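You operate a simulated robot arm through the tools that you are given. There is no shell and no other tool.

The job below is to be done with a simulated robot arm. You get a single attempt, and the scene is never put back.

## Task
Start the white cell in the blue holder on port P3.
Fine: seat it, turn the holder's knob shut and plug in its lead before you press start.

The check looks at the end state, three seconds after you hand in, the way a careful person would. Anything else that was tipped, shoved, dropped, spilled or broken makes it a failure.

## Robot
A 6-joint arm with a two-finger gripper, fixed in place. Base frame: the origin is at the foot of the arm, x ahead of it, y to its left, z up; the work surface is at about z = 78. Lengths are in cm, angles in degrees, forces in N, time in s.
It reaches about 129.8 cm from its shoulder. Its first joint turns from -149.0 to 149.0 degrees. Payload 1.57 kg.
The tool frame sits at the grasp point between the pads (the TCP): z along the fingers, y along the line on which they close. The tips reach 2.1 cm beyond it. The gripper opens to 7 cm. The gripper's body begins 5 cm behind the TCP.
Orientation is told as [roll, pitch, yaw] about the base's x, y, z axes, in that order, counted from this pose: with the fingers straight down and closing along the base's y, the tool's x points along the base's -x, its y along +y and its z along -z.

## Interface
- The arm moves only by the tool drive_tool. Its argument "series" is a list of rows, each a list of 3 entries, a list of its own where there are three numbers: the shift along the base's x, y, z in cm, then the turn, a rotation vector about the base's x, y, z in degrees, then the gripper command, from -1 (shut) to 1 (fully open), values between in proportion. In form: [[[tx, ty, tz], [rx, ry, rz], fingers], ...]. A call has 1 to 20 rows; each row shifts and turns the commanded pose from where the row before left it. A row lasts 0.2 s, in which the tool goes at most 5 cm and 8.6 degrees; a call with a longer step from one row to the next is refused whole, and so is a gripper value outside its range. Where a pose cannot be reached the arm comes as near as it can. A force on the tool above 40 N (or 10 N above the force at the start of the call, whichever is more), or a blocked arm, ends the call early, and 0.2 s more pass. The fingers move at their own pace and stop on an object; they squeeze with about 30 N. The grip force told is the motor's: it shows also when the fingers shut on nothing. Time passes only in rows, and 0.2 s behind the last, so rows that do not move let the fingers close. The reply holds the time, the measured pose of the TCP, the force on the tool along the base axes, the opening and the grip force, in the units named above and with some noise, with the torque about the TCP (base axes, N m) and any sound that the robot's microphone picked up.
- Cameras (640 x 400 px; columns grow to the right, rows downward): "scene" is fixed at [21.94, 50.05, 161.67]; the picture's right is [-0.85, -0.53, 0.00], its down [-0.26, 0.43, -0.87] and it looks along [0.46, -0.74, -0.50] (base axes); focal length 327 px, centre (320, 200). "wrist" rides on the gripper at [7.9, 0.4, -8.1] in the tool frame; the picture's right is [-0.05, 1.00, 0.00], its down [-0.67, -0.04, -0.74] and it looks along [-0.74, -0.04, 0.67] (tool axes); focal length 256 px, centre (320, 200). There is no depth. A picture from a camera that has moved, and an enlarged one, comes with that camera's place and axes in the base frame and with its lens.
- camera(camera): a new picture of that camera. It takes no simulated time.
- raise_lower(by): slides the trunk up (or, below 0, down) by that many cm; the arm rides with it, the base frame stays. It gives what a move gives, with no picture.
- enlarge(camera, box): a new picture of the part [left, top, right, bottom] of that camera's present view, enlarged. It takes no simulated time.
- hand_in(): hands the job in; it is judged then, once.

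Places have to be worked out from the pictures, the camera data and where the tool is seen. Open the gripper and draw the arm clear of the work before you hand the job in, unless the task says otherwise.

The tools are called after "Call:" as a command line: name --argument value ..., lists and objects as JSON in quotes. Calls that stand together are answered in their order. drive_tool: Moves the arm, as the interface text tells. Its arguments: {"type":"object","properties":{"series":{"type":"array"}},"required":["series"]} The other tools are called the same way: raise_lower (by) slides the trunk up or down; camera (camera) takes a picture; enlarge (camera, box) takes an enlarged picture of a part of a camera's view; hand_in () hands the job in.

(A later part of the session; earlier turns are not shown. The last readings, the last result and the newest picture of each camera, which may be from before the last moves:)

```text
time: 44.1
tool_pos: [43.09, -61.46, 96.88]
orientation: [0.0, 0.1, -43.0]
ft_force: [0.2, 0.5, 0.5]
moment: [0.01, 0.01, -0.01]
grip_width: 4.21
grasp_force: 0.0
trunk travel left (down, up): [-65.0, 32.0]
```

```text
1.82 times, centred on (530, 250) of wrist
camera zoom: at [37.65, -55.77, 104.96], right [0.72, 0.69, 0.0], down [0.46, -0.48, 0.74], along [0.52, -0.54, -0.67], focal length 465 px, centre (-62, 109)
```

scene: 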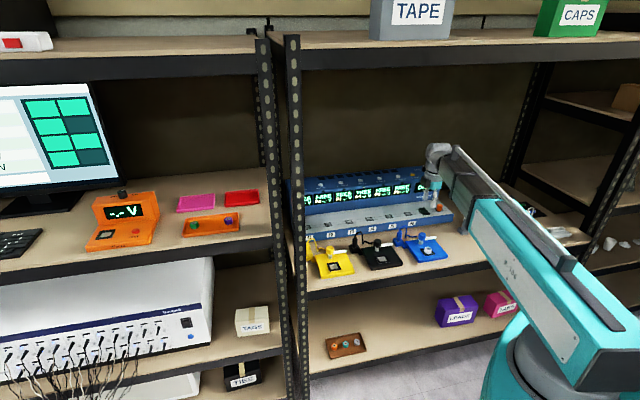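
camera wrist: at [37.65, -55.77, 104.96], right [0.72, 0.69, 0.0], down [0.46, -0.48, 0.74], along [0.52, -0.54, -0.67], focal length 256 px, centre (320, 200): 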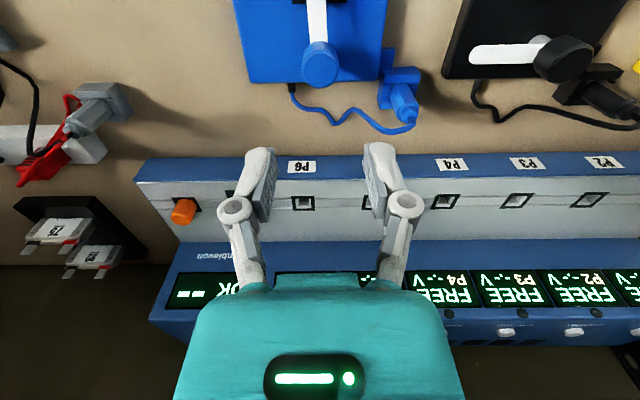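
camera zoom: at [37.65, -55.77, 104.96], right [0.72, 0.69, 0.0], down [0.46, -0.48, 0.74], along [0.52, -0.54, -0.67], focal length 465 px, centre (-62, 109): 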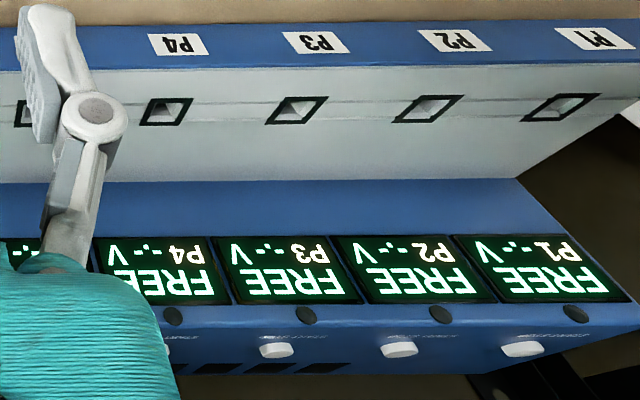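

The plug stands in its parking block around (50.1, -58.4), with the cable leaving its top sideways (-l). I'll turn the gripper to +47° so it closes along the depth direction with the cable in the gap, and move above the plug.

Call:
drive_tool --series '[[[0.645, 0.28, 0], [0, 0, 8.2], 0.2], [[0.645, 0.28, 0], [0, 0, 8.2], 0.2], [[0.645, 0.28, 0], [0, 0, 8.2], 0.2], [[0.645, 0.28, 0], [0, 0, 8.2], 0.2], [[0.645, 0.28, 0], [0, 0, 8.2], 0.2], [[0.645, 0.28, 0], [0, 0, 8.2], 0.2], [[0.645, 0.28, 0], [0, 0, 8.2], 0.2], [[0.645, 0.28, 0], [0, 0, 8.2], 0.2], [[0.645, 0.28, 0], [0, 0, 8.2], 0.2], [[0.645, 0.28, 0], [0, 0, 8.2], 0.2], [[0.645, 0.28, 0], [0, 0, 8.0], 0.2]]'

Call:
camera --camera "wrist"

Call:
enlarge --camera "wrist" --box '[240, 0, 400, 112]'

Call:
enlarge --camera "scene" --box '[370, 190, 450, 250]'

```text
time: 46.5
tool_pos: [50.15, -58.4, 96.96]
orientation: [0.0, -0.1, 47.2]
ft_force: [-0.2, 0.2, -0.3]
moment: [0.01, -0.01, 0.02]
grip_width: 4.21
grasp_force: 0.1
trunk travel left (down, up): [-65.0, 32.0]
```

```text
taken
camera wrist: at [44.58, -63.97, 104.97], right [-0.7, 0.72, 0.0], down [0.48, 0.46, 0.74], along [0.53, 0.52, -0.67], focal length 256 px, centre (320, 200)
```

wrist: 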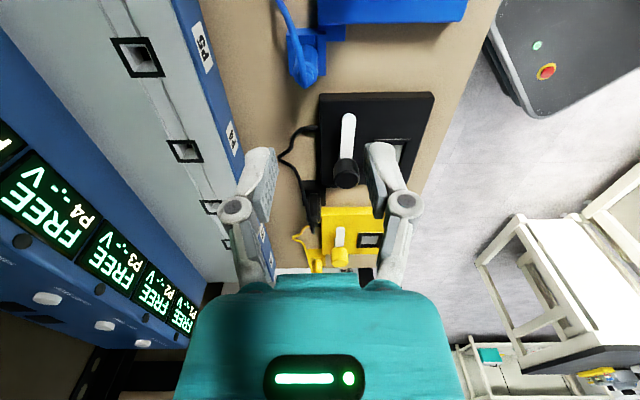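

```text
3.57 times, centred on (320, 56) of wrist
camera zoom: at [44.58, -63.97, 104.97], right [-0.7, 0.72, 0.0], down [0.48, 0.46, 0.74], along [0.53, 0.52, -0.67], focal length 914 px, centre (320, 714)
```

zoom: 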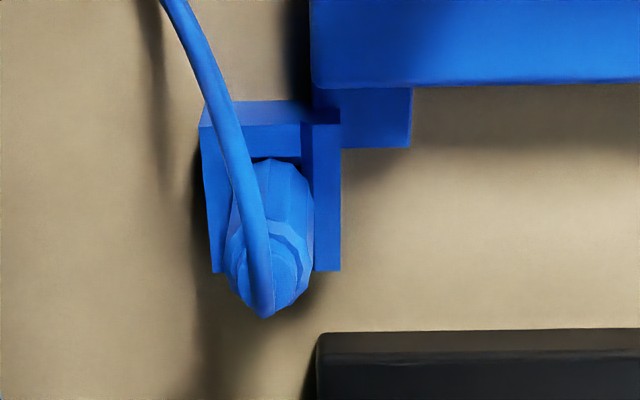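

```text
6.67 times, centred on (410, 220) of scene
camera zoom: at [21.94, 50.05, 161.67], right [-0.85, -0.53, 0.0], down [-0.26, 0.43, -0.87], along [0.46, -0.74, -0.5], focal length 2180 px, centre (-280, 67)
```

zoom: 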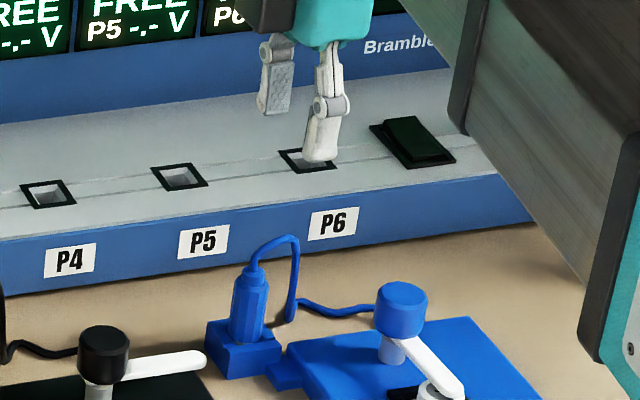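

The plug top is about 1 cm deeper than the tool. The cable leaves towards the camera, between the fingers as hoped; I'll shift and lower 6 cm.

Call:
drive_tool --series '[[[0.59, -0.9, 0], [0, 0, 0], 0.2]]'

Call:
raise_lower --by -5

Call:
enlarge --camera "wrist" --box '[240, 40, 400, 152]'

Call:
enlarge --camera "scene" --box '[380, 205, 430, 243]'

```text
time: 46.9
tool_pos: [50.84, -59.39, 96.83]
orientation: [0.0, -0.1, 47.1]
ft_force: [-1.2, 0.6, -0.1]
moment: [-0.01, 0.02, -0.01]
grip_width: 4.2
grasp_force: 0.2
trunk travel left (down, up): [-65.0, 32.0]
```

```text
time: 47.8
tool_pos: [50.82, -59.28, 91.84]
orientation: [0.0, 0.0, 47.1]
ft_force: [-0.4, -0.1, -0.5]
moment: [0.02, 0.01, -0.03]
grip_width: 4.21
grasp_force: 0.2
trunk travel left (down, up): [-60.0, 37.0]
```

```text
3.57 times, centred on (320, 96) of wrist
camera zoom: at [45.15, -64.85, 99.97], right [-0.69, 0.72, 0.0], down [0.48, 0.46, 0.74], along [0.54, 0.52, -0.67], focal length 914 px, centre (320, 571)
```

zoom: 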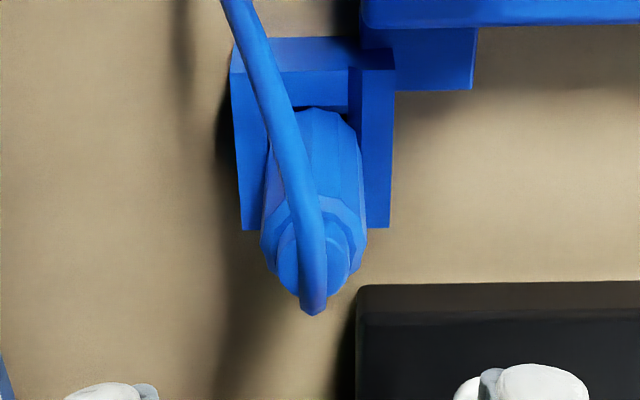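

```text
10.53 times, centred on (405, 224) of scene
camera zoom: at [21.94, 50.05, 161.67], right [-0.85, -0.53, 0.0], down [-0.26, 0.43, -0.87], along [0.46, -0.74, -0.5], focal length 3442 px, centre (-575, -53)
```

zoom: 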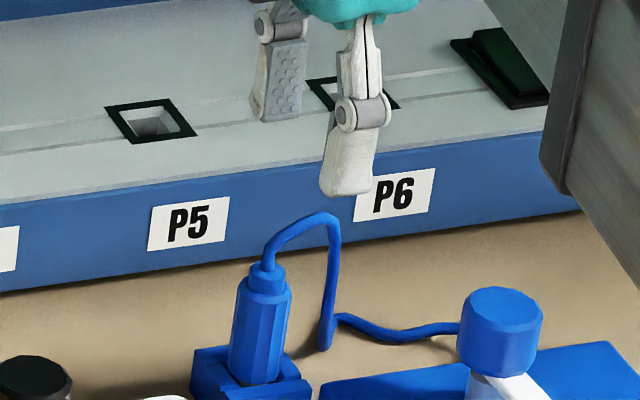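

Boot top is at z≈84.9 and the plug is 0.35 cm further along +l. I'll correct and lower 4.5 cm.

Call:
drive_tool --series '[[[0.34, 0.15, 0], [0, 0, 0], 0.2]]'

Call:
raise_lower --by -4.5

Call:
enlarge --camera "wrist" --box '[240, 80, 400, 192]'

Call:
enlarge --camera "scene" --box '[380, 210, 430, 248]'

```text
time: 48.2
tool_pos: [51.16, -59.16, 91.78]
orientation: [0.1, 0.1, 47.1]
ft_force: [-0.7, 0.0, -0.6]
moment: [0.02, 0.05, 0.02]
grip_width: 4.21
grasp_force: 0.2
trunk travel left (down, up): [-60.0, 37.0]
```

```text
time: 49.1
tool_pos: [51.12, -59.07, 87.36]
orientation: [0.0, 0.0, 47.0]
ft_force: [0.9, 0.3, -1.0]
moment: [0.03, 0.0, 0.01]
grip_width: 4.21
grasp_force: 0.0
trunk travel left (down, up): [-55.5, 41.5]
```

```text
3.57 times, centred on (320, 136) of wrist
camera zoom: at [45.5, -64.67, 95.47], right [-0.69, 0.72, 0.0], down [0.48, 0.46, 0.74], along [0.54, 0.52, -0.67], focal length 914 px, centre (320, 429)
```

zoom: 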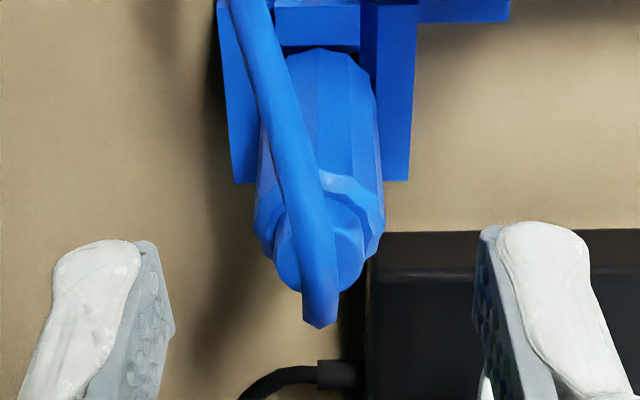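

```text
10.53 times, centred on (405, 229) of scene
camera zoom: at [21.94, 50.05, 161.67], right [-0.85, -0.53, 0.0], down [-0.26, 0.43, -0.87], along [0.46, -0.74, -0.5], focal length 3442 px, centre (-575, -105)
```

zoom: 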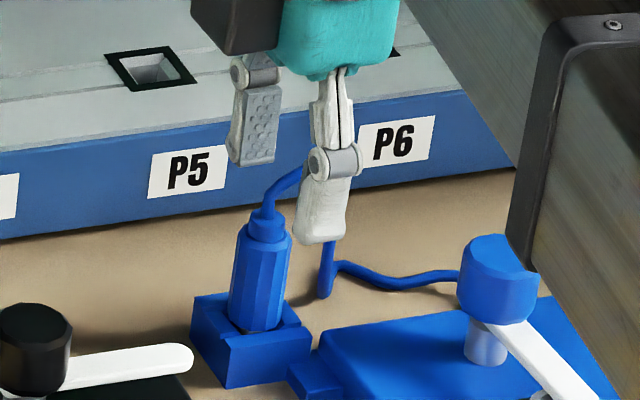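

Well aligned with the plug. Lowering 3.9 so the pads hold the plug body above the block.

Call:
raise_lower --by -2.4

Call:
enlarge --camera "scene" --box '[380, 200, 470, 268]'

Call:
raise_lower --by -1.4

Call:
camera --camera "wrist"

Call:
enlarge --camera "scene" --box '[380, 210, 430, 248]'

```text
time: 49.8
tool_pos: [51.12, -59.16, 85.07]
orientation: [0.0, -0.1, 46.9]
ft_force: [0.3, 0.2, 0.4]
moment: [-0.02, -0.07, 0.01]
grip_width: 4.18
grasp_force: 0.1
trunk travel left (down, up): [-53.1, 43.9]
```

```text
5.88 times, centred on (425, 234) of scene
camera zoom: at [21.94, 50.05, 161.67], right [-0.85, -0.53, 0.0], down [-0.26, 0.43, -0.87], along [0.46, -0.74, -0.5], focal length 1924 px, centre (-298, 0)
```

zoom: 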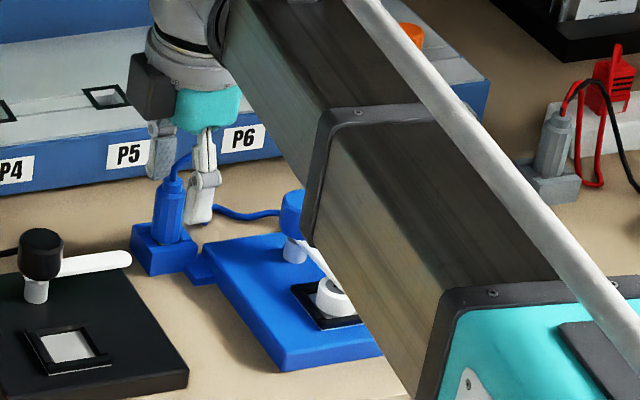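

```text
time: 50.4
tool_pos: [51.09, -59.11, 83.62]
orientation: [0.0, 0.0, 47.0]
ft_force: [0.6, -0.7, 0.0]
moment: [0.02, 0.01, -0.01]
grip_width: 4.2
grasp_force: 0.1
trunk travel left (down, up): [-51.7, 45.3]
```

```text
taken
camera wrist: at [45.5, -64.68, 91.66], right [-0.69, 0.72, 0.0], down [0.48, 0.46, 0.74], along [0.54, 0.52, -0.67], focal length 256 px, centre (320, 200)
```

wrist: 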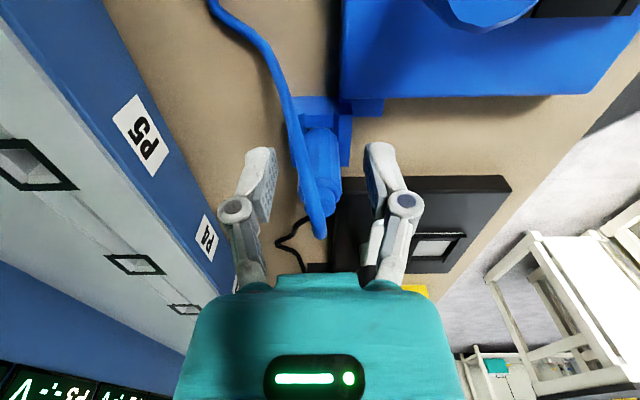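

```text
10.53 times, centred on (405, 229) of scene
camera zoom: at [21.94, 50.05, 161.67], right [-0.85, -0.53, 0.0], down [-0.26, 0.43, -0.87], along [0.46, -0.74, -0.5], focal length 3442 px, centre (-575, -105)
```

zoom: 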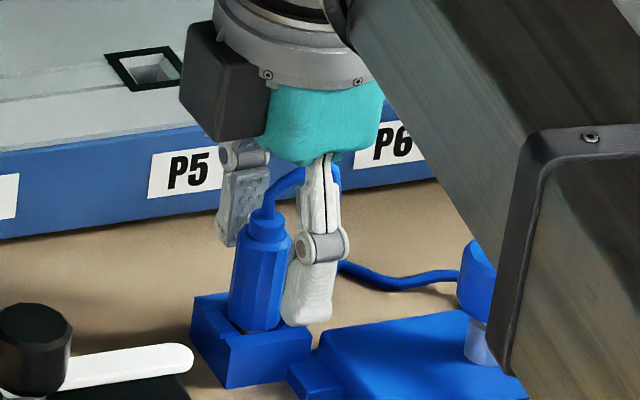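

Fingers are either side of the plug body with tips above the block. Closing on it.

Call:
drive_tool --series '[[[0, 0, 0], [0, 0, 0], -0.2], [[0, 0, 0], [0, 0, 0], -0.6], [[0, 0, 0], [0, 0, 0], -1], [[0, 0, 0], [0, 0, 0], -1], [[0, 0, 0], [0, 0, 0], -1], [[0, 0, 0], [0, 0, 0], -1]]'

Call:
enlarge --camera "wrist" --box '[220, 60, 420, 260]'

Call:
enlarge --camera "scene" --box '[380, 210, 430, 248]'

```text
time: 51.8
tool_pos: [51.11, -59.09, 83.63]
orientation: [-0.1, 0.1, 47.0]
ft_force: [-0.1, 0.5, -0.2]
moment: [-0.02, 0.0, -0.01]
grip_width: 1.84
grasp_force: 30.7
trunk travel left (down, up): [-51.7, 45.3]
```

```text
2.00 times, centred on (320, 160) of wrist
camera zoom: at [45.51, -64.68, 91.66], right [-0.69, 0.72, 0.0], down [0.48, 0.46, 0.74], along [0.54, 0.52, -0.67], focal length 512 px, centre (320, 280)
```

zoom: 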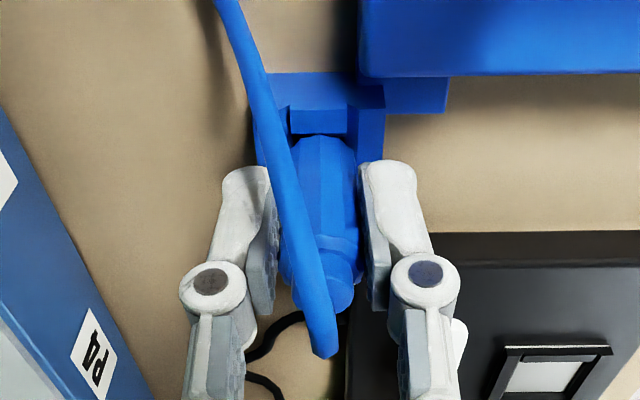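

```text
10.53 times, centred on (405, 229) of scene
camera zoom: at [21.94, 50.05, 161.67], right [-0.85, -0.53, 0.0], down [-0.26, 0.43, -0.87], along [0.46, -0.74, -0.5], focal length 3442 px, centre (-575, -105)
```

zoom: 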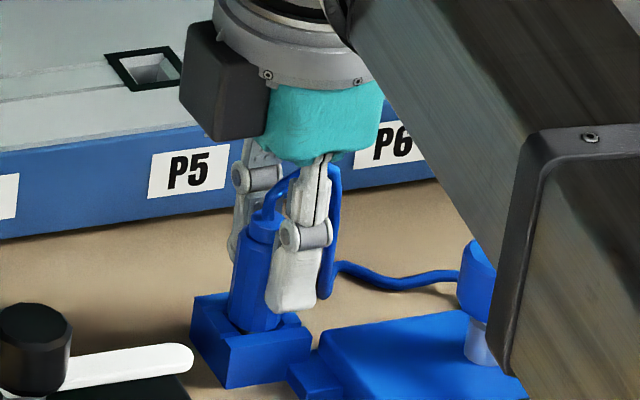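

Gripped at 1.84 cm. Now I'll pull it straight up 2 cm and check the block stays put.

Call:
raise_lower --by 2

Call:
enlarge --camera "scene" --box '[380, 210, 430, 248]'

Call:
raise_lower --by 3

Call:
enlarge --camera "scene" --box '[370, 200, 440, 252]'

Call:
camera --camera "wrist"

```text
time: 52.5
tool_pos: [51.15, -59.23, 85.66]
orientation: [0.1, 0.0, 47.0]
ft_force: [-0.5, -1.2, -0.8]
moment: [0.01, 0.01, 0.0]
grip_width: 1.84
grasp_force: 29.8
trunk travel left (down, up): [-53.7, 43.3]
```

```text
10.53 times, centred on (405, 229) of scene
camera zoom: at [21.94, 50.05, 161.67], right [-0.85, -0.53, 0.0], down [-0.26, 0.43, -0.87], along [0.46, -0.74, -0.5], focal length 3442 px, centre (-575, -105)
```

zoom: 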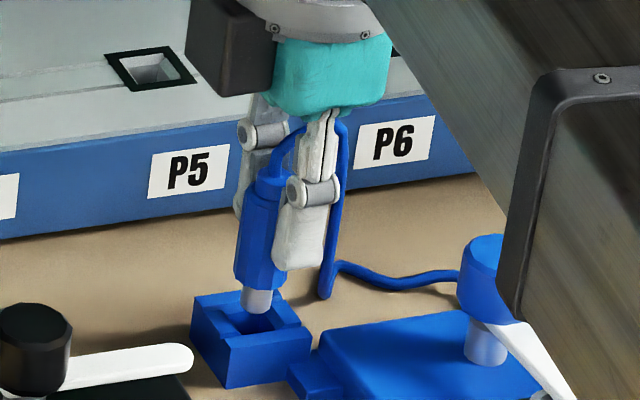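

```text
time: 53.2
tool_pos: [51.19, -59.06, 88.53]
orientation: [0.0, 0.0, 47.0]
ft_force: [-0.1, 0.2, 0.5]
moment: [-0.01, 0.0, 0.04]
grip_width: 1.83
grasp_force: 29.7
trunk travel left (down, up): [-56.7, 40.3]
```

```text
7.69 times, centred on (405, 226) of scene
camera zoom: at [21.94, 50.05, 161.67], right [-0.85, -0.53, 0.0], down [-0.26, 0.43, -0.87], along [0.46, -0.74, -0.5], focal length 2516 px, centre (-334, 0)
```

zoom: 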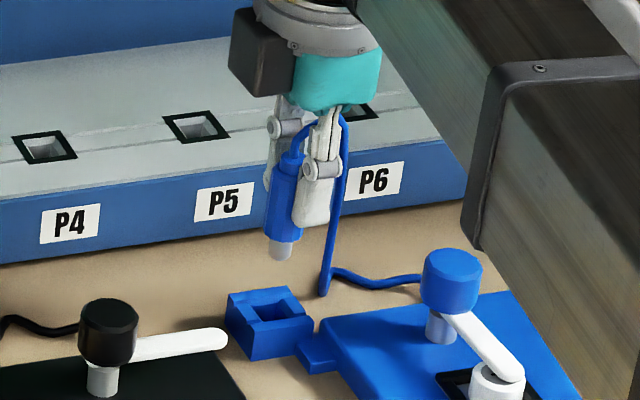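

```text
taken
camera wrist: at [45.51, -64.68, 96.66], right [-0.69, 0.72, 0.0], down [0.48, 0.46, 0.74], along [0.54, 0.52, -0.67], focal length 256 px, centre (320, 200)
```

wrist: 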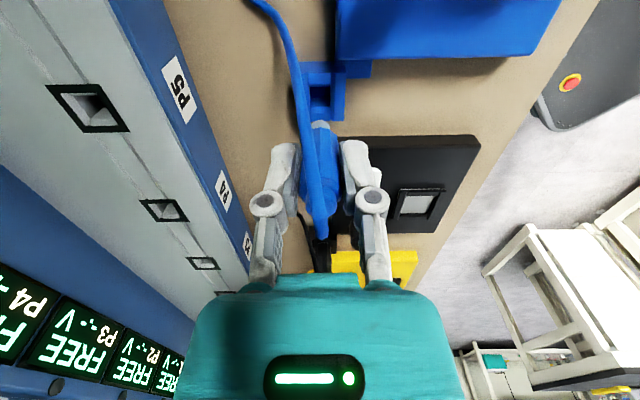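

The plug is out (round pin) and the cable simply stretches along. I'll raise more and carry it to above P3, estimated at (73.3, -56.1).

Call:
raise_lower --by 4.5

Call:
drive_tool --series '[[[3.69, 0.5, 0], [0, 0, 0], -1], [[3.69, 0.5, 0], [0, 0, 0], -1], [[3.69, 0.5, 0], [0, 0, 0], -1]]'

Call:
camera --camera "scene"

Call:
camera --camera "wrist"

```text
time: 54.1
tool_pos: [51.09, -59.12, 93.17]
orientation: [-0.2, 0.0, 47.1]
ft_force: [-0.8, 0.7, -0.6]
moment: [0.02, 0.0, 0.01]
grip_width: 1.82
grasp_force: 29.1
trunk travel left (down, up): [-61.2, 35.8]
```

```text
time: 54.9
tool_pos: [62.18, -57.64, 93.1]
orientation: [0.0, 0.0, 46.9]
ft_force: [0.6, 0.0, 0.3]
moment: [0.0, -0.01, -0.01]
grip_width: 1.83
grasp_force: 30.3
trunk travel left (down, up): [-61.2, 35.8]
```

```text
taken
```

scene: 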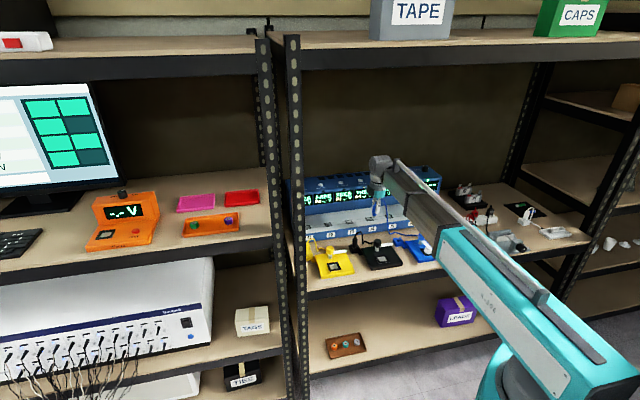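

```text
taken
camera wrist: at [56.53, -63.15, 101.15], right [-0.69, 0.72, 0.0], down [0.48, 0.46, 0.74], along [0.54, 0.52, -0.67], focal length 256 px, centre (320, 200)
```

wrist: 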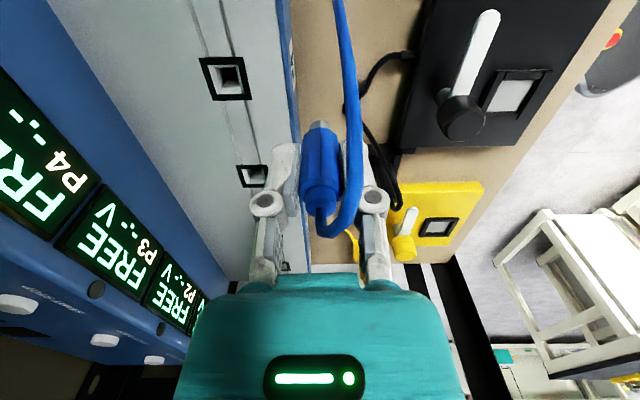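

P4 and P3 sockets are visible; P3 works out near (72.5, -56.5). I'll move there and check from above.

Call:
drive_tool --series '[[[3.47, 0.42, 0], [0, 0, 0], -1], [[3.47, 0.42, 0], [0, 0, 0], -1], [[3.47, 0.42, 0], [0, 0, 0], -1]]'

Call:
camera --camera "wrist"

Call:
enlarge --camera "wrist" --box '[240, 0, 440, 140]'

Call:
enlarge --camera "scene" --box '[320, 180, 400, 240]'

```text
time: 55.7
tool_pos: [72.69, -56.3, 93.08]
orientation: [0.0, 0.0, 46.9]
ft_force: [0.6, 0.0, -0.2]
moment: [0.03, 0.01, -0.01]
grip_width: 1.85
grasp_force: 30.2
trunk travel left (down, up): [-61.2, 35.8]
```

```text
taken
camera wrist: at [67.1, -61.92, 101.15], right [-0.69, 0.72, 0.0], down [0.48, 0.46, 0.74], along [0.54, 0.52, -0.67], focal length 256 px, centre (320, 200)
```

wrist: 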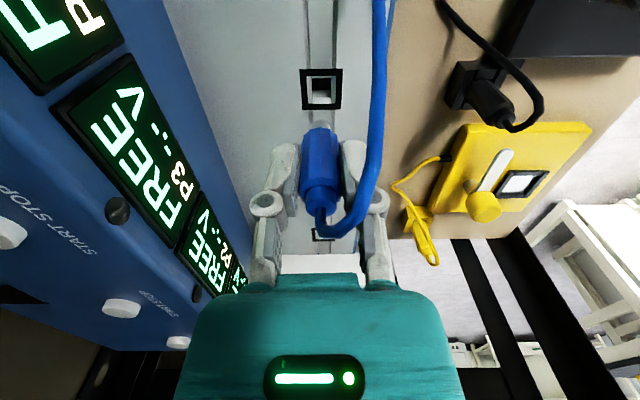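

```text
2.86 times, centred on (340, 70) of wrist
camera zoom: at [67.1, -61.92, 101.15], right [-0.69, 0.72, 0.0], down [0.48, 0.46, 0.74], along [0.54, 0.52, -0.67], focal length 731 px, centre (263, 571)
```

zoom: 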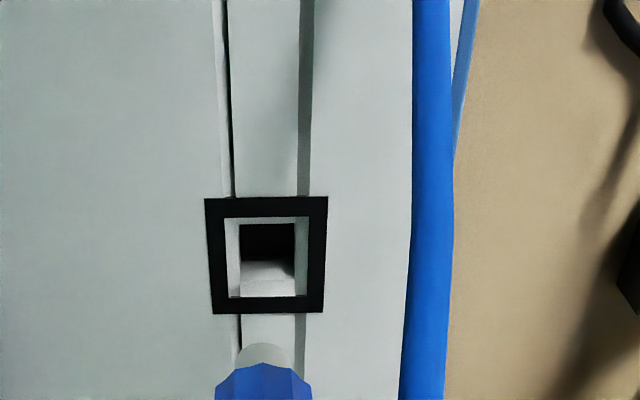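

```text
6.67 times, centred on (360, 210) of scene
camera zoom: at [21.94, 50.05, 161.67], right [-0.85, -0.53, 0.0], down [-0.26, 0.43, -0.87], along [0.46, -0.74, -0.5], focal length 2180 px, centre (53, 133)
```

zoom: 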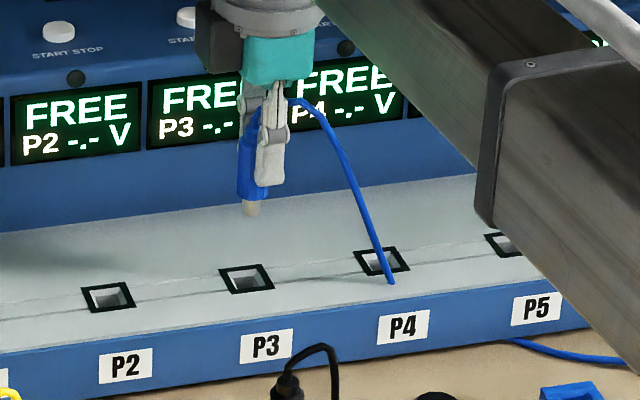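

P3 lies almost directly beneath the plug pin. I'll lower 2.5 cm to triangulate the socket height.

Call:
raise_lower --by -2.5

Call:
enlarge --camera "wrist" --box '[240, 20, 440, 160]'

Call:
enlarge --camera "scene" --box '[335, 195, 385, 232]'

```text
time: 56.4
tool_pos: [72.82, -56.36, 90.57]
orientation: [-0.1, 0.0, 47.0]
ft_force: [-0.3, -0.2, 0.1]
moment: [-0.01, -0.01, 0.03]
grip_width: 1.82
grasp_force: 30.2
trunk travel left (down, up): [-58.7, 38.3]
```

```text
2.86 times, centred on (340, 90) of wrist
camera zoom: at [67.06, -61.88, 98.66], right [-0.69, 0.72, 0.0], down [0.48, 0.46, 0.74], along [0.54, 0.52, -0.67], focal length 731 px, centre (263, 514)
```

zoom: 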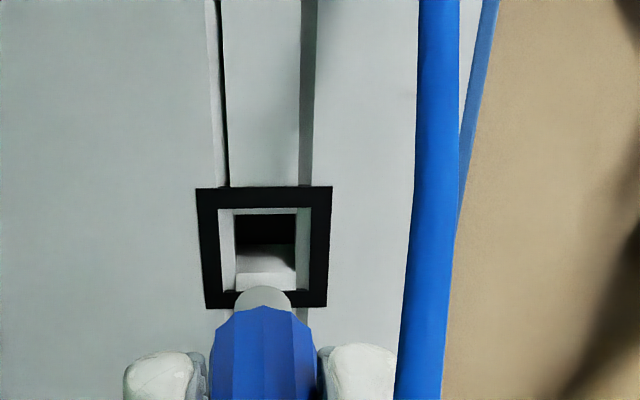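

```text
10.81 times, centred on (360, 214) of scene
camera zoom: at [21.94, 50.05, 161.67], right [-0.85, -0.53, 0.0], down [-0.26, 0.43, -0.87], along [0.46, -0.74, -0.5], focal length 3535 px, centre (-112, 54)
```

zoom: 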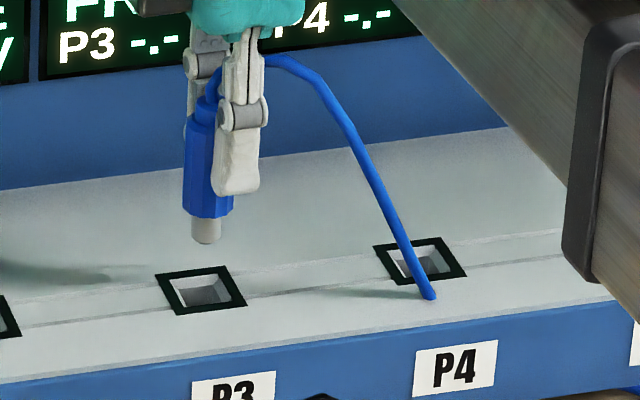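

Scene and wrist views agree within a couple of millimetres; I'll shift +0.1 along l and lower 1.8 so the pin hovers just above the socket.

Call:
drive_tool --series '[[[0.07, 0.07, 0], [0, 0, 0], -1]]'

Call:
raise_lower --by -1.8

Call:
enlarge --camera "wrist" --box '[270, 50, 370, 120]'

Call:
enlarge --camera "scene" --box '[335, 200, 367, 224]'

```text
time: 56.8
tool_pos: [72.85, -56.36, 90.57]
orientation: [0.0, 0.1, 47.0]
ft_force: [-0.6, -0.5, -0.4]
moment: [-0.03, 0.0, -0.01]
grip_width: 1.83
grasp_force: 30.0
trunk travel left (down, up): [-58.7, 38.3]
```

```text
time: 57.5
tool_pos: [72.78, -56.26, 88.85]
orientation: [0.0, 0.0, 47.1]
ft_force: [-0.2, -1.0, -0.7]
moment: [-0.01, -0.01, 0.0]
grip_width: 1.83
grasp_force: 29.8
trunk travel left (down, up): [-56.9, 40.1]
```

```text
5.71 times, centred on (320, 85) of wrist
camera zoom: at [67.14, -61.8, 96.86], right [-0.69, 0.72, 0.0], down [0.48, 0.46, 0.74], along [0.54, 0.52, -0.67], focal length 1463 px, centre (320, 857)
```

zoom: 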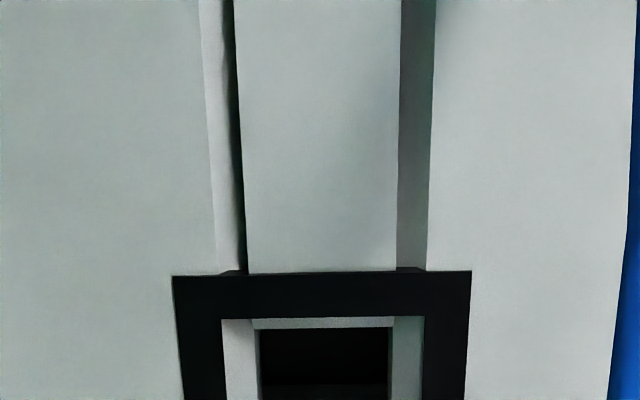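

```text
16.00 times, centred on (351, 212) of scene
camera zoom: at [21.94, 50.05, 161.67], right [-0.85, -0.53, 0.0], down [-0.26, 0.43, -0.87], along [0.46, -0.74, -0.5], focal length 5232 px, centre (-176, 8)
```

zoom: 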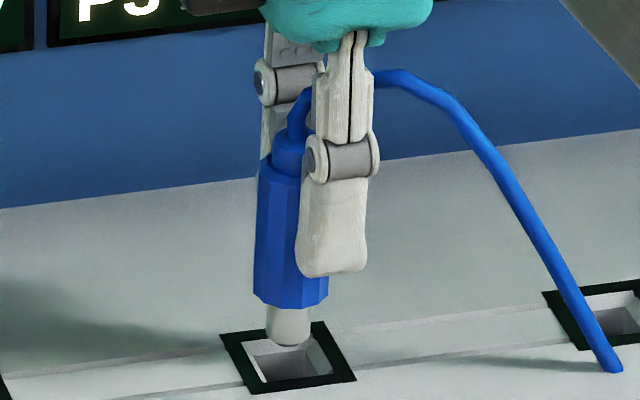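

Call:
enlarge --camera "wrist" --box '[260, 80, 380, 164]'

```text
4.76 times, centred on (320, 122) of wrist
camera zoom: at [67.14, -61.8, 96.86], right [-0.69, 0.72, 0.0], down [0.48, 0.46, 0.74], along [0.54, 0.52, -0.67], focal length 1219 px, centre (320, 571)
```

zoom: 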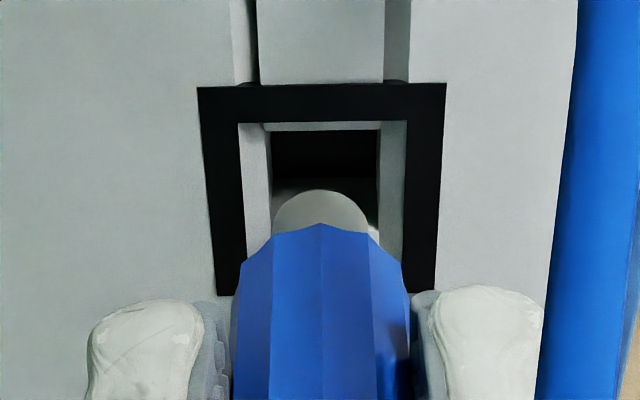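

The estimates agree on a gap of about 0.8 cm with the pin centred within 1 mm. I'll shift 0.06 along l and lower in small steps, watching the force.

Call:
drive_tool --series '[[[0.05, 0.05, 0], [0, 0, 0], -1]]'

Call:
raise_lower --by -0.7

Call:
enlarge --camera "wrist" --box '[260, 80, 380, 164]'

Call:
enlarge --camera "scene" --box '[335, 200, 367, 224]'

```text
time: 57.9
tool_pos: [72.75, -56.34, 88.79]
orientation: [-0.1, 0.0, 47.0]
ft_force: [-1.1, 0.4, 0.0]
moment: [-0.01, -0.01, 0.01]
grip_width: 1.85
grasp_force: 29.8
trunk travel left (down, up): [-56.9, 40.1]
```

```text
time: 58.4
tool_pos: [72.84, -56.35, 88.09]
orientation: [0.0, 0.0, 47.0]
ft_force: [0.7, -0.2, 0.9]
moment: [-0.02, 0.0, 0.0]
grip_width: 1.84
grasp_force: 29.3
trunk travel left (down, up): [-56.2, 40.8]
```

```text
4.76 times, centred on (320, 122) of wrist
camera zoom: at [67.2, -61.74, 96.16], right [-0.69, 0.72, 0.0], down [0.48, 0.46, 0.74], along [0.54, 0.52, -0.67], focal length 1219 px, centre (320, 571)
```

zoom: 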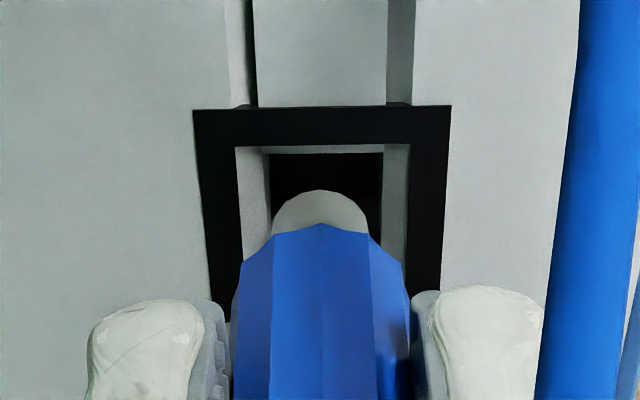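

```text
16.00 times, centred on (351, 212) of scene
camera zoom: at [21.94, 50.05, 161.67], right [-0.85, -0.53, 0.0], down [-0.26, 0.43, -0.87], along [0.46, -0.74, -0.5], focal length 5232 px, centre (-176, 8)
```

zoom: 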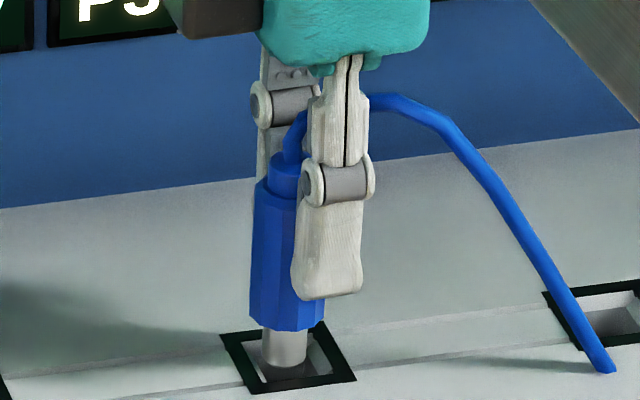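

The pin is at the mouth of the socket and centred. A 0.05 cm depth correction, then lower 0.5.

Call:
drive_tool --series '[[[-0.035, 0.036, 0], [0, 0, 0], -1]]'

Call:
raise_lower --by -0.5

Call:
enlarge --camera "wrist" --box '[260, 80, 380, 164]'

Call:
enlarge --camera "scene" --box '[335, 200, 367, 224]'

```text
time: 58.8
tool_pos: [72.75, -56.18, 88.26]
orientation: [0.0, 0.1, 47.0]
ft_force: [0.9, -0.3, -0.1]
moment: [-0.03, -0.02, 0.0]
grip_width: 1.85
grasp_force: 30.0
trunk travel left (down, up): [-56.2, 40.8]
```

```text
time: 59.4
tool_pos: [72.81, -56.24, 87.61]
orientation: [0.0, 0.0, 46.9]
ft_force: [-0.1, 0.6, -1.8]
moment: [0.02, -0.02, 0.0]
grip_width: 1.84
grasp_force: 29.4
trunk travel left (down, up): [-55.7, 41.3]
```

```text
4.76 times, centred on (320, 122) of wrist
camera zoom: at [67.16, -61.71, 95.64], right [-0.69, 0.72, 0.0], down [0.48, 0.46, 0.74], along [0.54, 0.52, -0.67], focal length 1219 px, centre (320, 571)
```

zoom: 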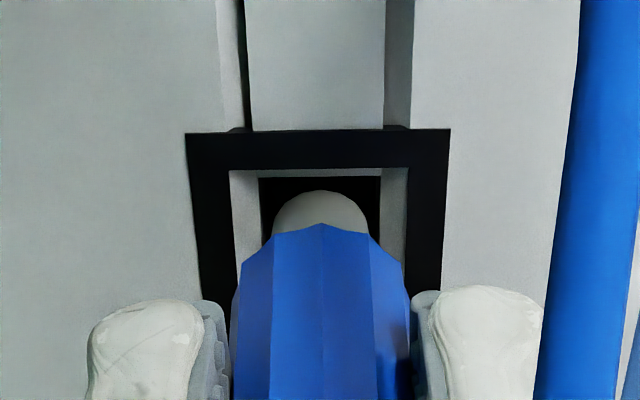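

```text
16.00 times, centred on (351, 212) of scene
camera zoom: at [21.94, 50.05, 161.67], right [-0.85, -0.53, 0.0], down [-0.26, 0.43, -0.87], along [0.46, -0.74, -0.5], focal length 5232 px, centre (-176, 8)
```

zoom: 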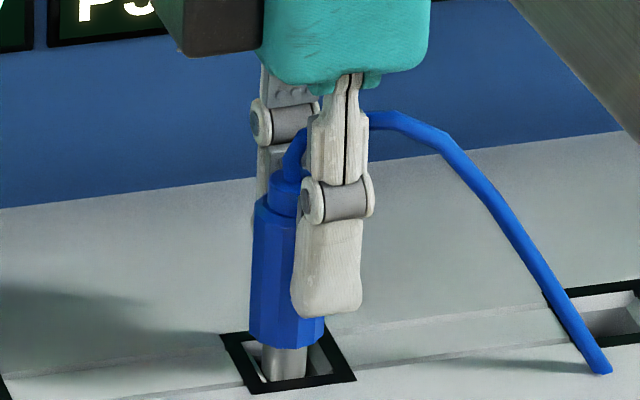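

The pin is entering freely. Continuing down in 0.4 cm steps until contact.

Call:
raise_lower --by -0.4

Call:
enlarge --camera "scene" --box '[335, 200, 367, 224]'

Call:
raise_lower --by -0.3

Call:
enlarge --camera "scene" --box '[335, 200, 367, 224]'

Call:
enlarge --camera "wrist" --box '[260, 80, 380, 164]'

```text
time: 59.9
tool_pos: [72.75, -56.15, 87.12]
orientation: [0.0, 0.1, 47.0]
ft_force: [-0.3, -1.2, -0.8]
moment: [0.01, -0.02, -0.02]
grip_width: 1.85
grasp_force: 30.3
trunk travel left (down, up): [-55.3, 41.7]
```

```text
16.00 times, centred on (351, 212) of scene
camera zoom: at [21.94, 50.05, 161.67], right [-0.85, -0.53, 0.0], down [-0.26, 0.43, -0.87], along [0.46, -0.74, -0.5], focal length 5232 px, centre (-176, 8)
```

zoom: 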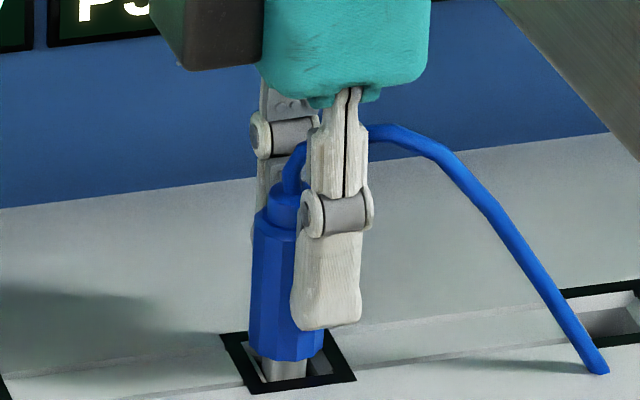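

```text
time: 60.4
tool_pos: [72.77, -56.11, 86.92]
orientation: [-0.1, 0.0, 47.0]
ft_force: [-0.8, 0.1, -0.4]
moment: [-0.01, 0.03, -0.02]
grip_width: 1.83
grasp_force: 30.0
trunk travel left (down, up): [-55.0, 42.0]
```

```text
16.00 times, centred on (351, 212) of scene
camera zoom: at [21.94, 50.05, 161.67], right [-0.85, -0.53, 0.0], down [-0.26, 0.43, -0.87], along [0.46, -0.74, -0.5], focal length 5232 px, centre (-176, 8)
```

zoom: 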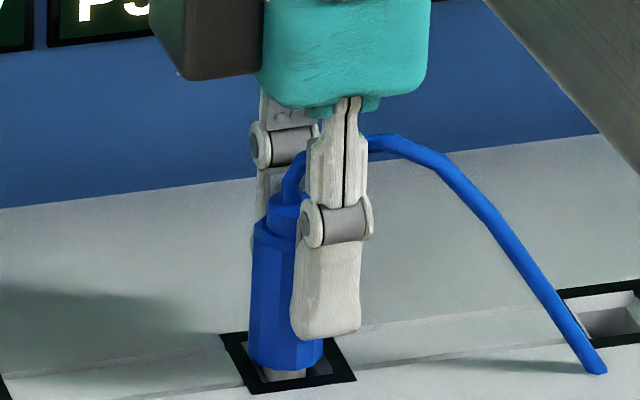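

```text
4.76 times, centred on (320, 122) of wrist
camera zoom: at [67.15, -61.7, 94.95], right [-0.69, 0.72, 0.0], down [0.48, 0.46, 0.74], along [0.54, 0.52, -0.67], focal length 1219 px, centre (320, 571)
```

zoom: 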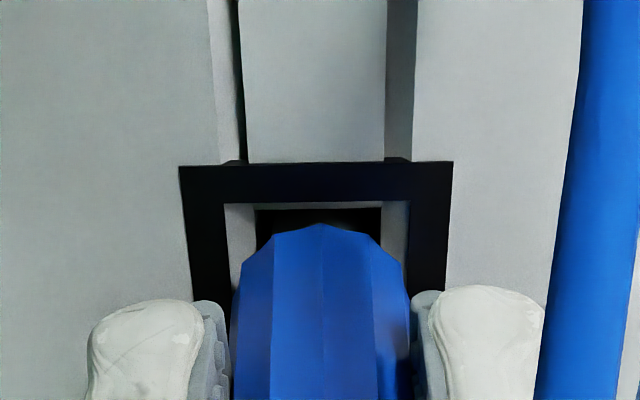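

Still no resistance; continuing down in 0.3 cm steps.

Call:
raise_lower --by -0.3

Call:
raise_lower --by -0.2

Call:
enlarge --camera "scene" --box '[335, 200, 367, 224]'

Call:
enlarge --camera "wrist" --box '[260, 80, 380, 164]'

```text
time: 60.9
tool_pos: [72.91, -56.22, 86.56]
orientation: [0.0, 0.0, 47.0]
ft_force: [-0.6, 1.7, -0.1]
moment: [0.01, 0.0, 0.04]
grip_width: 1.87
grasp_force: 30.1
trunk travel left (down, up): [-54.7, 42.3]
```

```text
time: 61.4
tool_pos: [72.83, -56.11, 86.54]
orientation: [-0.1, -0.1, 47.0]
ft_force: [5.2, -4.4, 20.3]
moment: [0.02, -0.3, -0.01]
grip_width: 1.84
grasp_force: 30.0
trunk travel left (down, up): [-54.5, 42.5]
```

```text
16.00 times, centred on (351, 212) of scene
camera zoom: at [21.94, 50.05, 161.67], right [-0.85, -0.53, 0.0], down [-0.26, 0.43, -0.87], along [0.46, -0.74, -0.5], focal length 5232 px, centre (-176, 8)
```

zoom: 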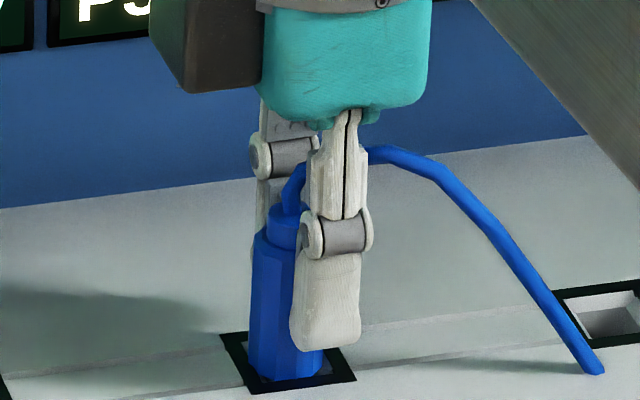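

```text
4.76 times, centred on (320, 122) of wrist
camera zoom: at [67.11, -61.68, 94.6], right [-0.69, 0.72, 0.0], down [0.48, 0.46, 0.75], along [0.54, 0.52, -0.67], focal length 1219 px, centre (320, 571)
```

zoom: 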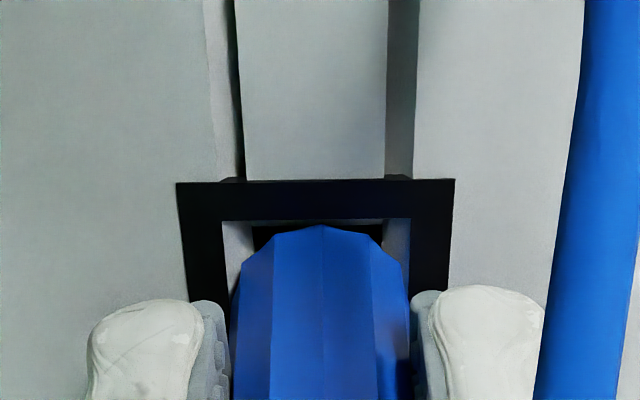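

Contact at 20 N; the plug body has reached the socket frame. I'll check whether the P3 display reacts before deciding to push more.

Call:
enlarge --camera "scene" --box '[300, 165, 450, 240]'

Call:
camera --camera "wrist"

Call:
enlarge --camera "scene" --box '[0, 70, 140, 220]'

```text
4.27 times, centred on (375, 202) of scene
camera zoom: at [21.94, 50.05, 161.67], right [-0.85, -0.53, 0.0], down [-0.26, 0.43, -0.87], along [0.46, -0.74, -0.5], focal length 1395 px, centre (85, 189)
```

zoom: 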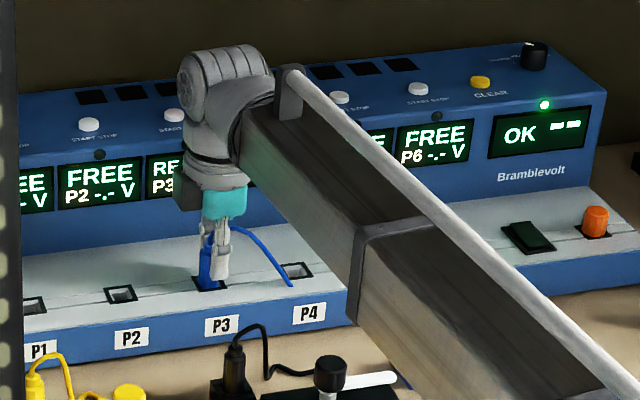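

```text
taken
camera wrist: at [67.11, -61.68, 94.6], right [-0.69, 0.72, 0.0], down [0.48, 0.46, 0.75], along [0.54, 0.52, -0.67], focal length 256 px, centre (320, 200)
```

wrist: 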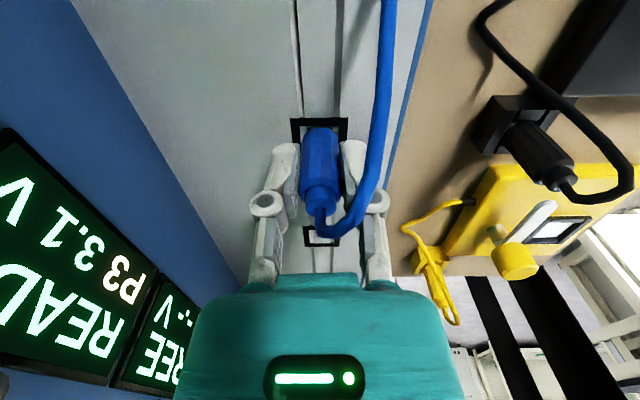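

```text
2.67 times, centred on (70, 145) of scene
camera zoom: at [21.94, 50.05, 161.67], right [-0.85, -0.53, 0.0], down [-0.26, 0.43, -0.87], along [0.46, -0.74, -0.5], focal length 872 px, centre (987, 347)
```

zoom: 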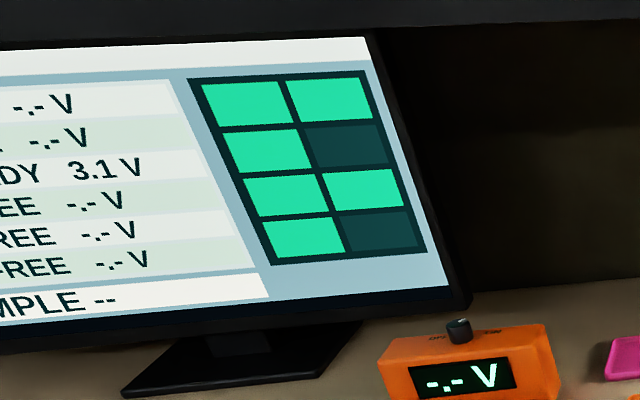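

P3 now reads READY 3.1 V, so the lead is plugged and the cell is in circuit. I'll ease the load, open the fingers modestly and check the cable before rising.

Call:
raise_lower --by 0.1

Call:
drive_tool --series '[[[0, 0, 0], [0, 0, 0], -0.5], [[0, 0, 0], [0, 0, 0], -0.3], [[0, 0, 0], [0, 0, 0], -0.1], [[0, 0, 0], [0, 0, 0], 0.0], [[0, 0, 0], [0, 0, 0], 0.0]]'

Call:
enlarge --camera "wrist" --box '[220, 60, 460, 260]'

Call:
enlarge --camera "scene" --box '[335, 195, 375, 225]'

```text
time: 62.0
tool_pos: [72.68, -56.25, 86.66]
orientation: [-0.2, 0.0, 47.0]
ft_force: [5.1, -4.0, 12.5]
moment: [-0.02, -0.22, -0.05]
grip_width: 1.84
grasp_force: 30.2
trunk travel left (down, up): [-54.6, 42.4]
```

```text
time: 63.1
tool_pos: [72.83, -56.29, 86.35]
orientation: [0.1, -0.1, 47.1]
ft_force: [1.1, 0.1, -0.2]
moment: [0.0, -0.04, 0.01]
grip_width: 3.49
grasp_force: 0.0
trunk travel left (down, up): [-54.6, 42.4]
```

```text
2.00 times, centred on (340, 160) of wrist
camera zoom: at [67.15, -61.71, 94.56], right [-0.69, 0.72, 0.0], down [0.48, 0.46, 0.74], along [0.54, 0.52, -0.67], focal length 512 px, centre (280, 280)
```

zoom: 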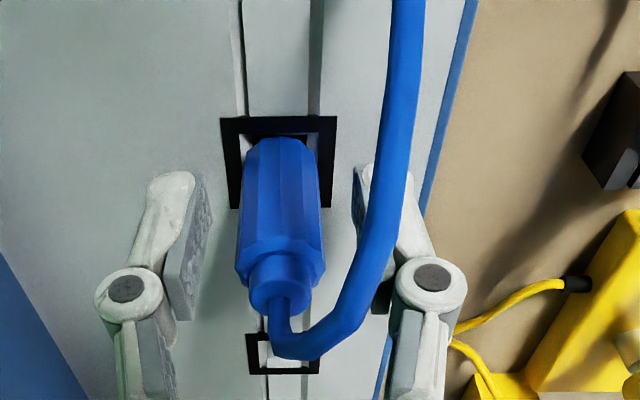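

```text
13.33 times, centred on (355, 210) of scene
camera zoom: at [21.94, 50.05, 161.67], right [-0.85, -0.53, 0.0], down [-0.26, 0.43, -0.87], along [0.46, -0.74, -0.5], focal length 4360 px, centre (-147, 67)
```

zoom: 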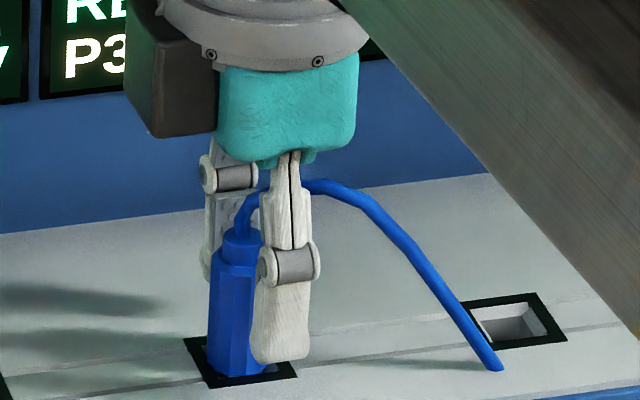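

The cable runs past the -l side of the near finger. I'll slide 1.2 cm along +l to separate from it, then rise.

Call:
drive_tool --series '[[[0.43, 0.415, 0], [0, 0, 0], 0.0], [[0.43, 0.415, 0], [0, 0, 0], 0.0]]'

Call:
raise_lower --by 3

Call:
enlarge --camera "scene" --box '[335, 190, 385, 228]'

Call:
raise_lower --by 9

Call:
camera --camera "wrist"

Call:
enlarge --camera "scene" --box '[290, 160, 460, 280]'

```text
time: 63.8
tool_pos: [73.56, -55.26, 86.52]
orientation: [0.0, 0.0, 46.9]
ft_force: [1.0, 0.5, 0.8]
moment: [-0.03, 0.01, 0.03]
grip_width: 3.52
grasp_force: 0.1
trunk travel left (down, up): [-54.6, 42.4]
```

```text
time: 64.5
tool_pos: [73.54, -55.41, 89.43]
orientation: [-0.1, -0.1, 46.9]
ft_force: [0.8, 0.1, -0.5]
moment: [0.01, 0.01, 0.0]
grip_width: 3.52
grasp_force: 0.1
trunk travel left (down, up): [-57.6, 39.4]
```

```text
10.53 times, centred on (360, 209) of scene
camera zoom: at [21.94, 50.05, 161.67], right [-0.85, -0.53, 0.0], down [-0.26, 0.43, -0.87], along [0.46, -0.74, -0.5], focal length 3442 px, centre (-101, 105)
```

zoom: 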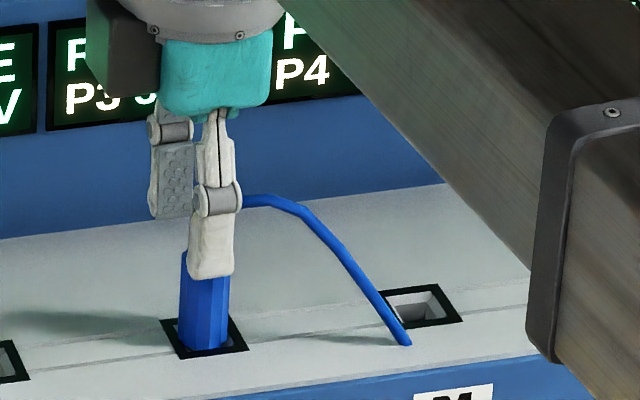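

```text
time: 65.8
tool_pos: [73.7, -55.25, 98.53]
orientation: [0.1, 0.0, 47.0]
ft_force: [0.7, 0.4, 0.8]
moment: [0.0, -0.01, 0.02]
grip_width: 3.51
grasp_force: 0.0
trunk travel left (down, up): [-66.6, 30.4]
```

```text
taken
camera wrist: at [68.01, -60.9, 106.55], right [-0.69, 0.72, 0.0], down [0.48, 0.46, 0.74], along [0.54, 0.52, -0.67], focal length 256 px, centre (320, 200)
```

wrist: 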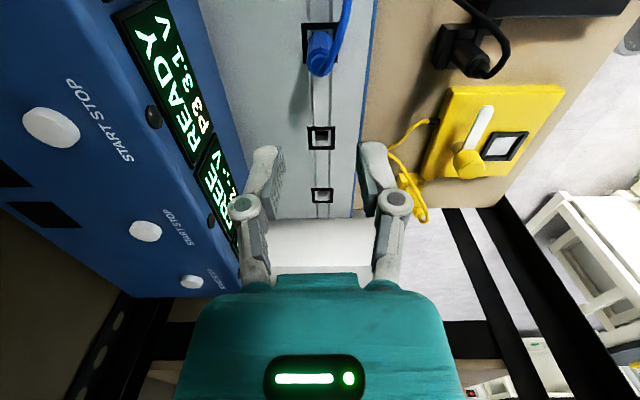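

```text
3.33 times, centred on (375, 220) of scene
camera zoom: at [21.94, 50.05, 161.67], right [-0.85, -0.53, 0.0], down [-0.26, 0.43, -0.87], along [0.46, -0.74, -0.5], focal length 1090 px, centre (137, 133)
```

zoom: 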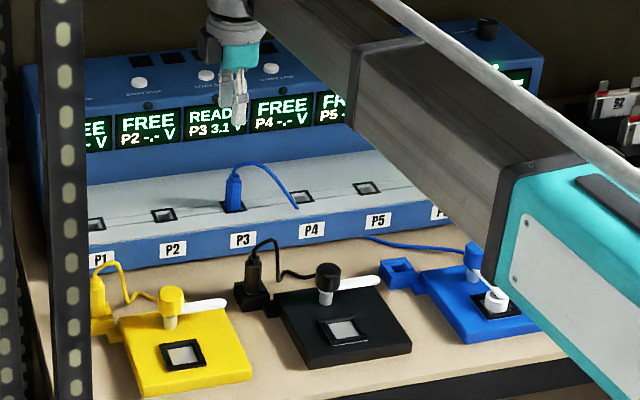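

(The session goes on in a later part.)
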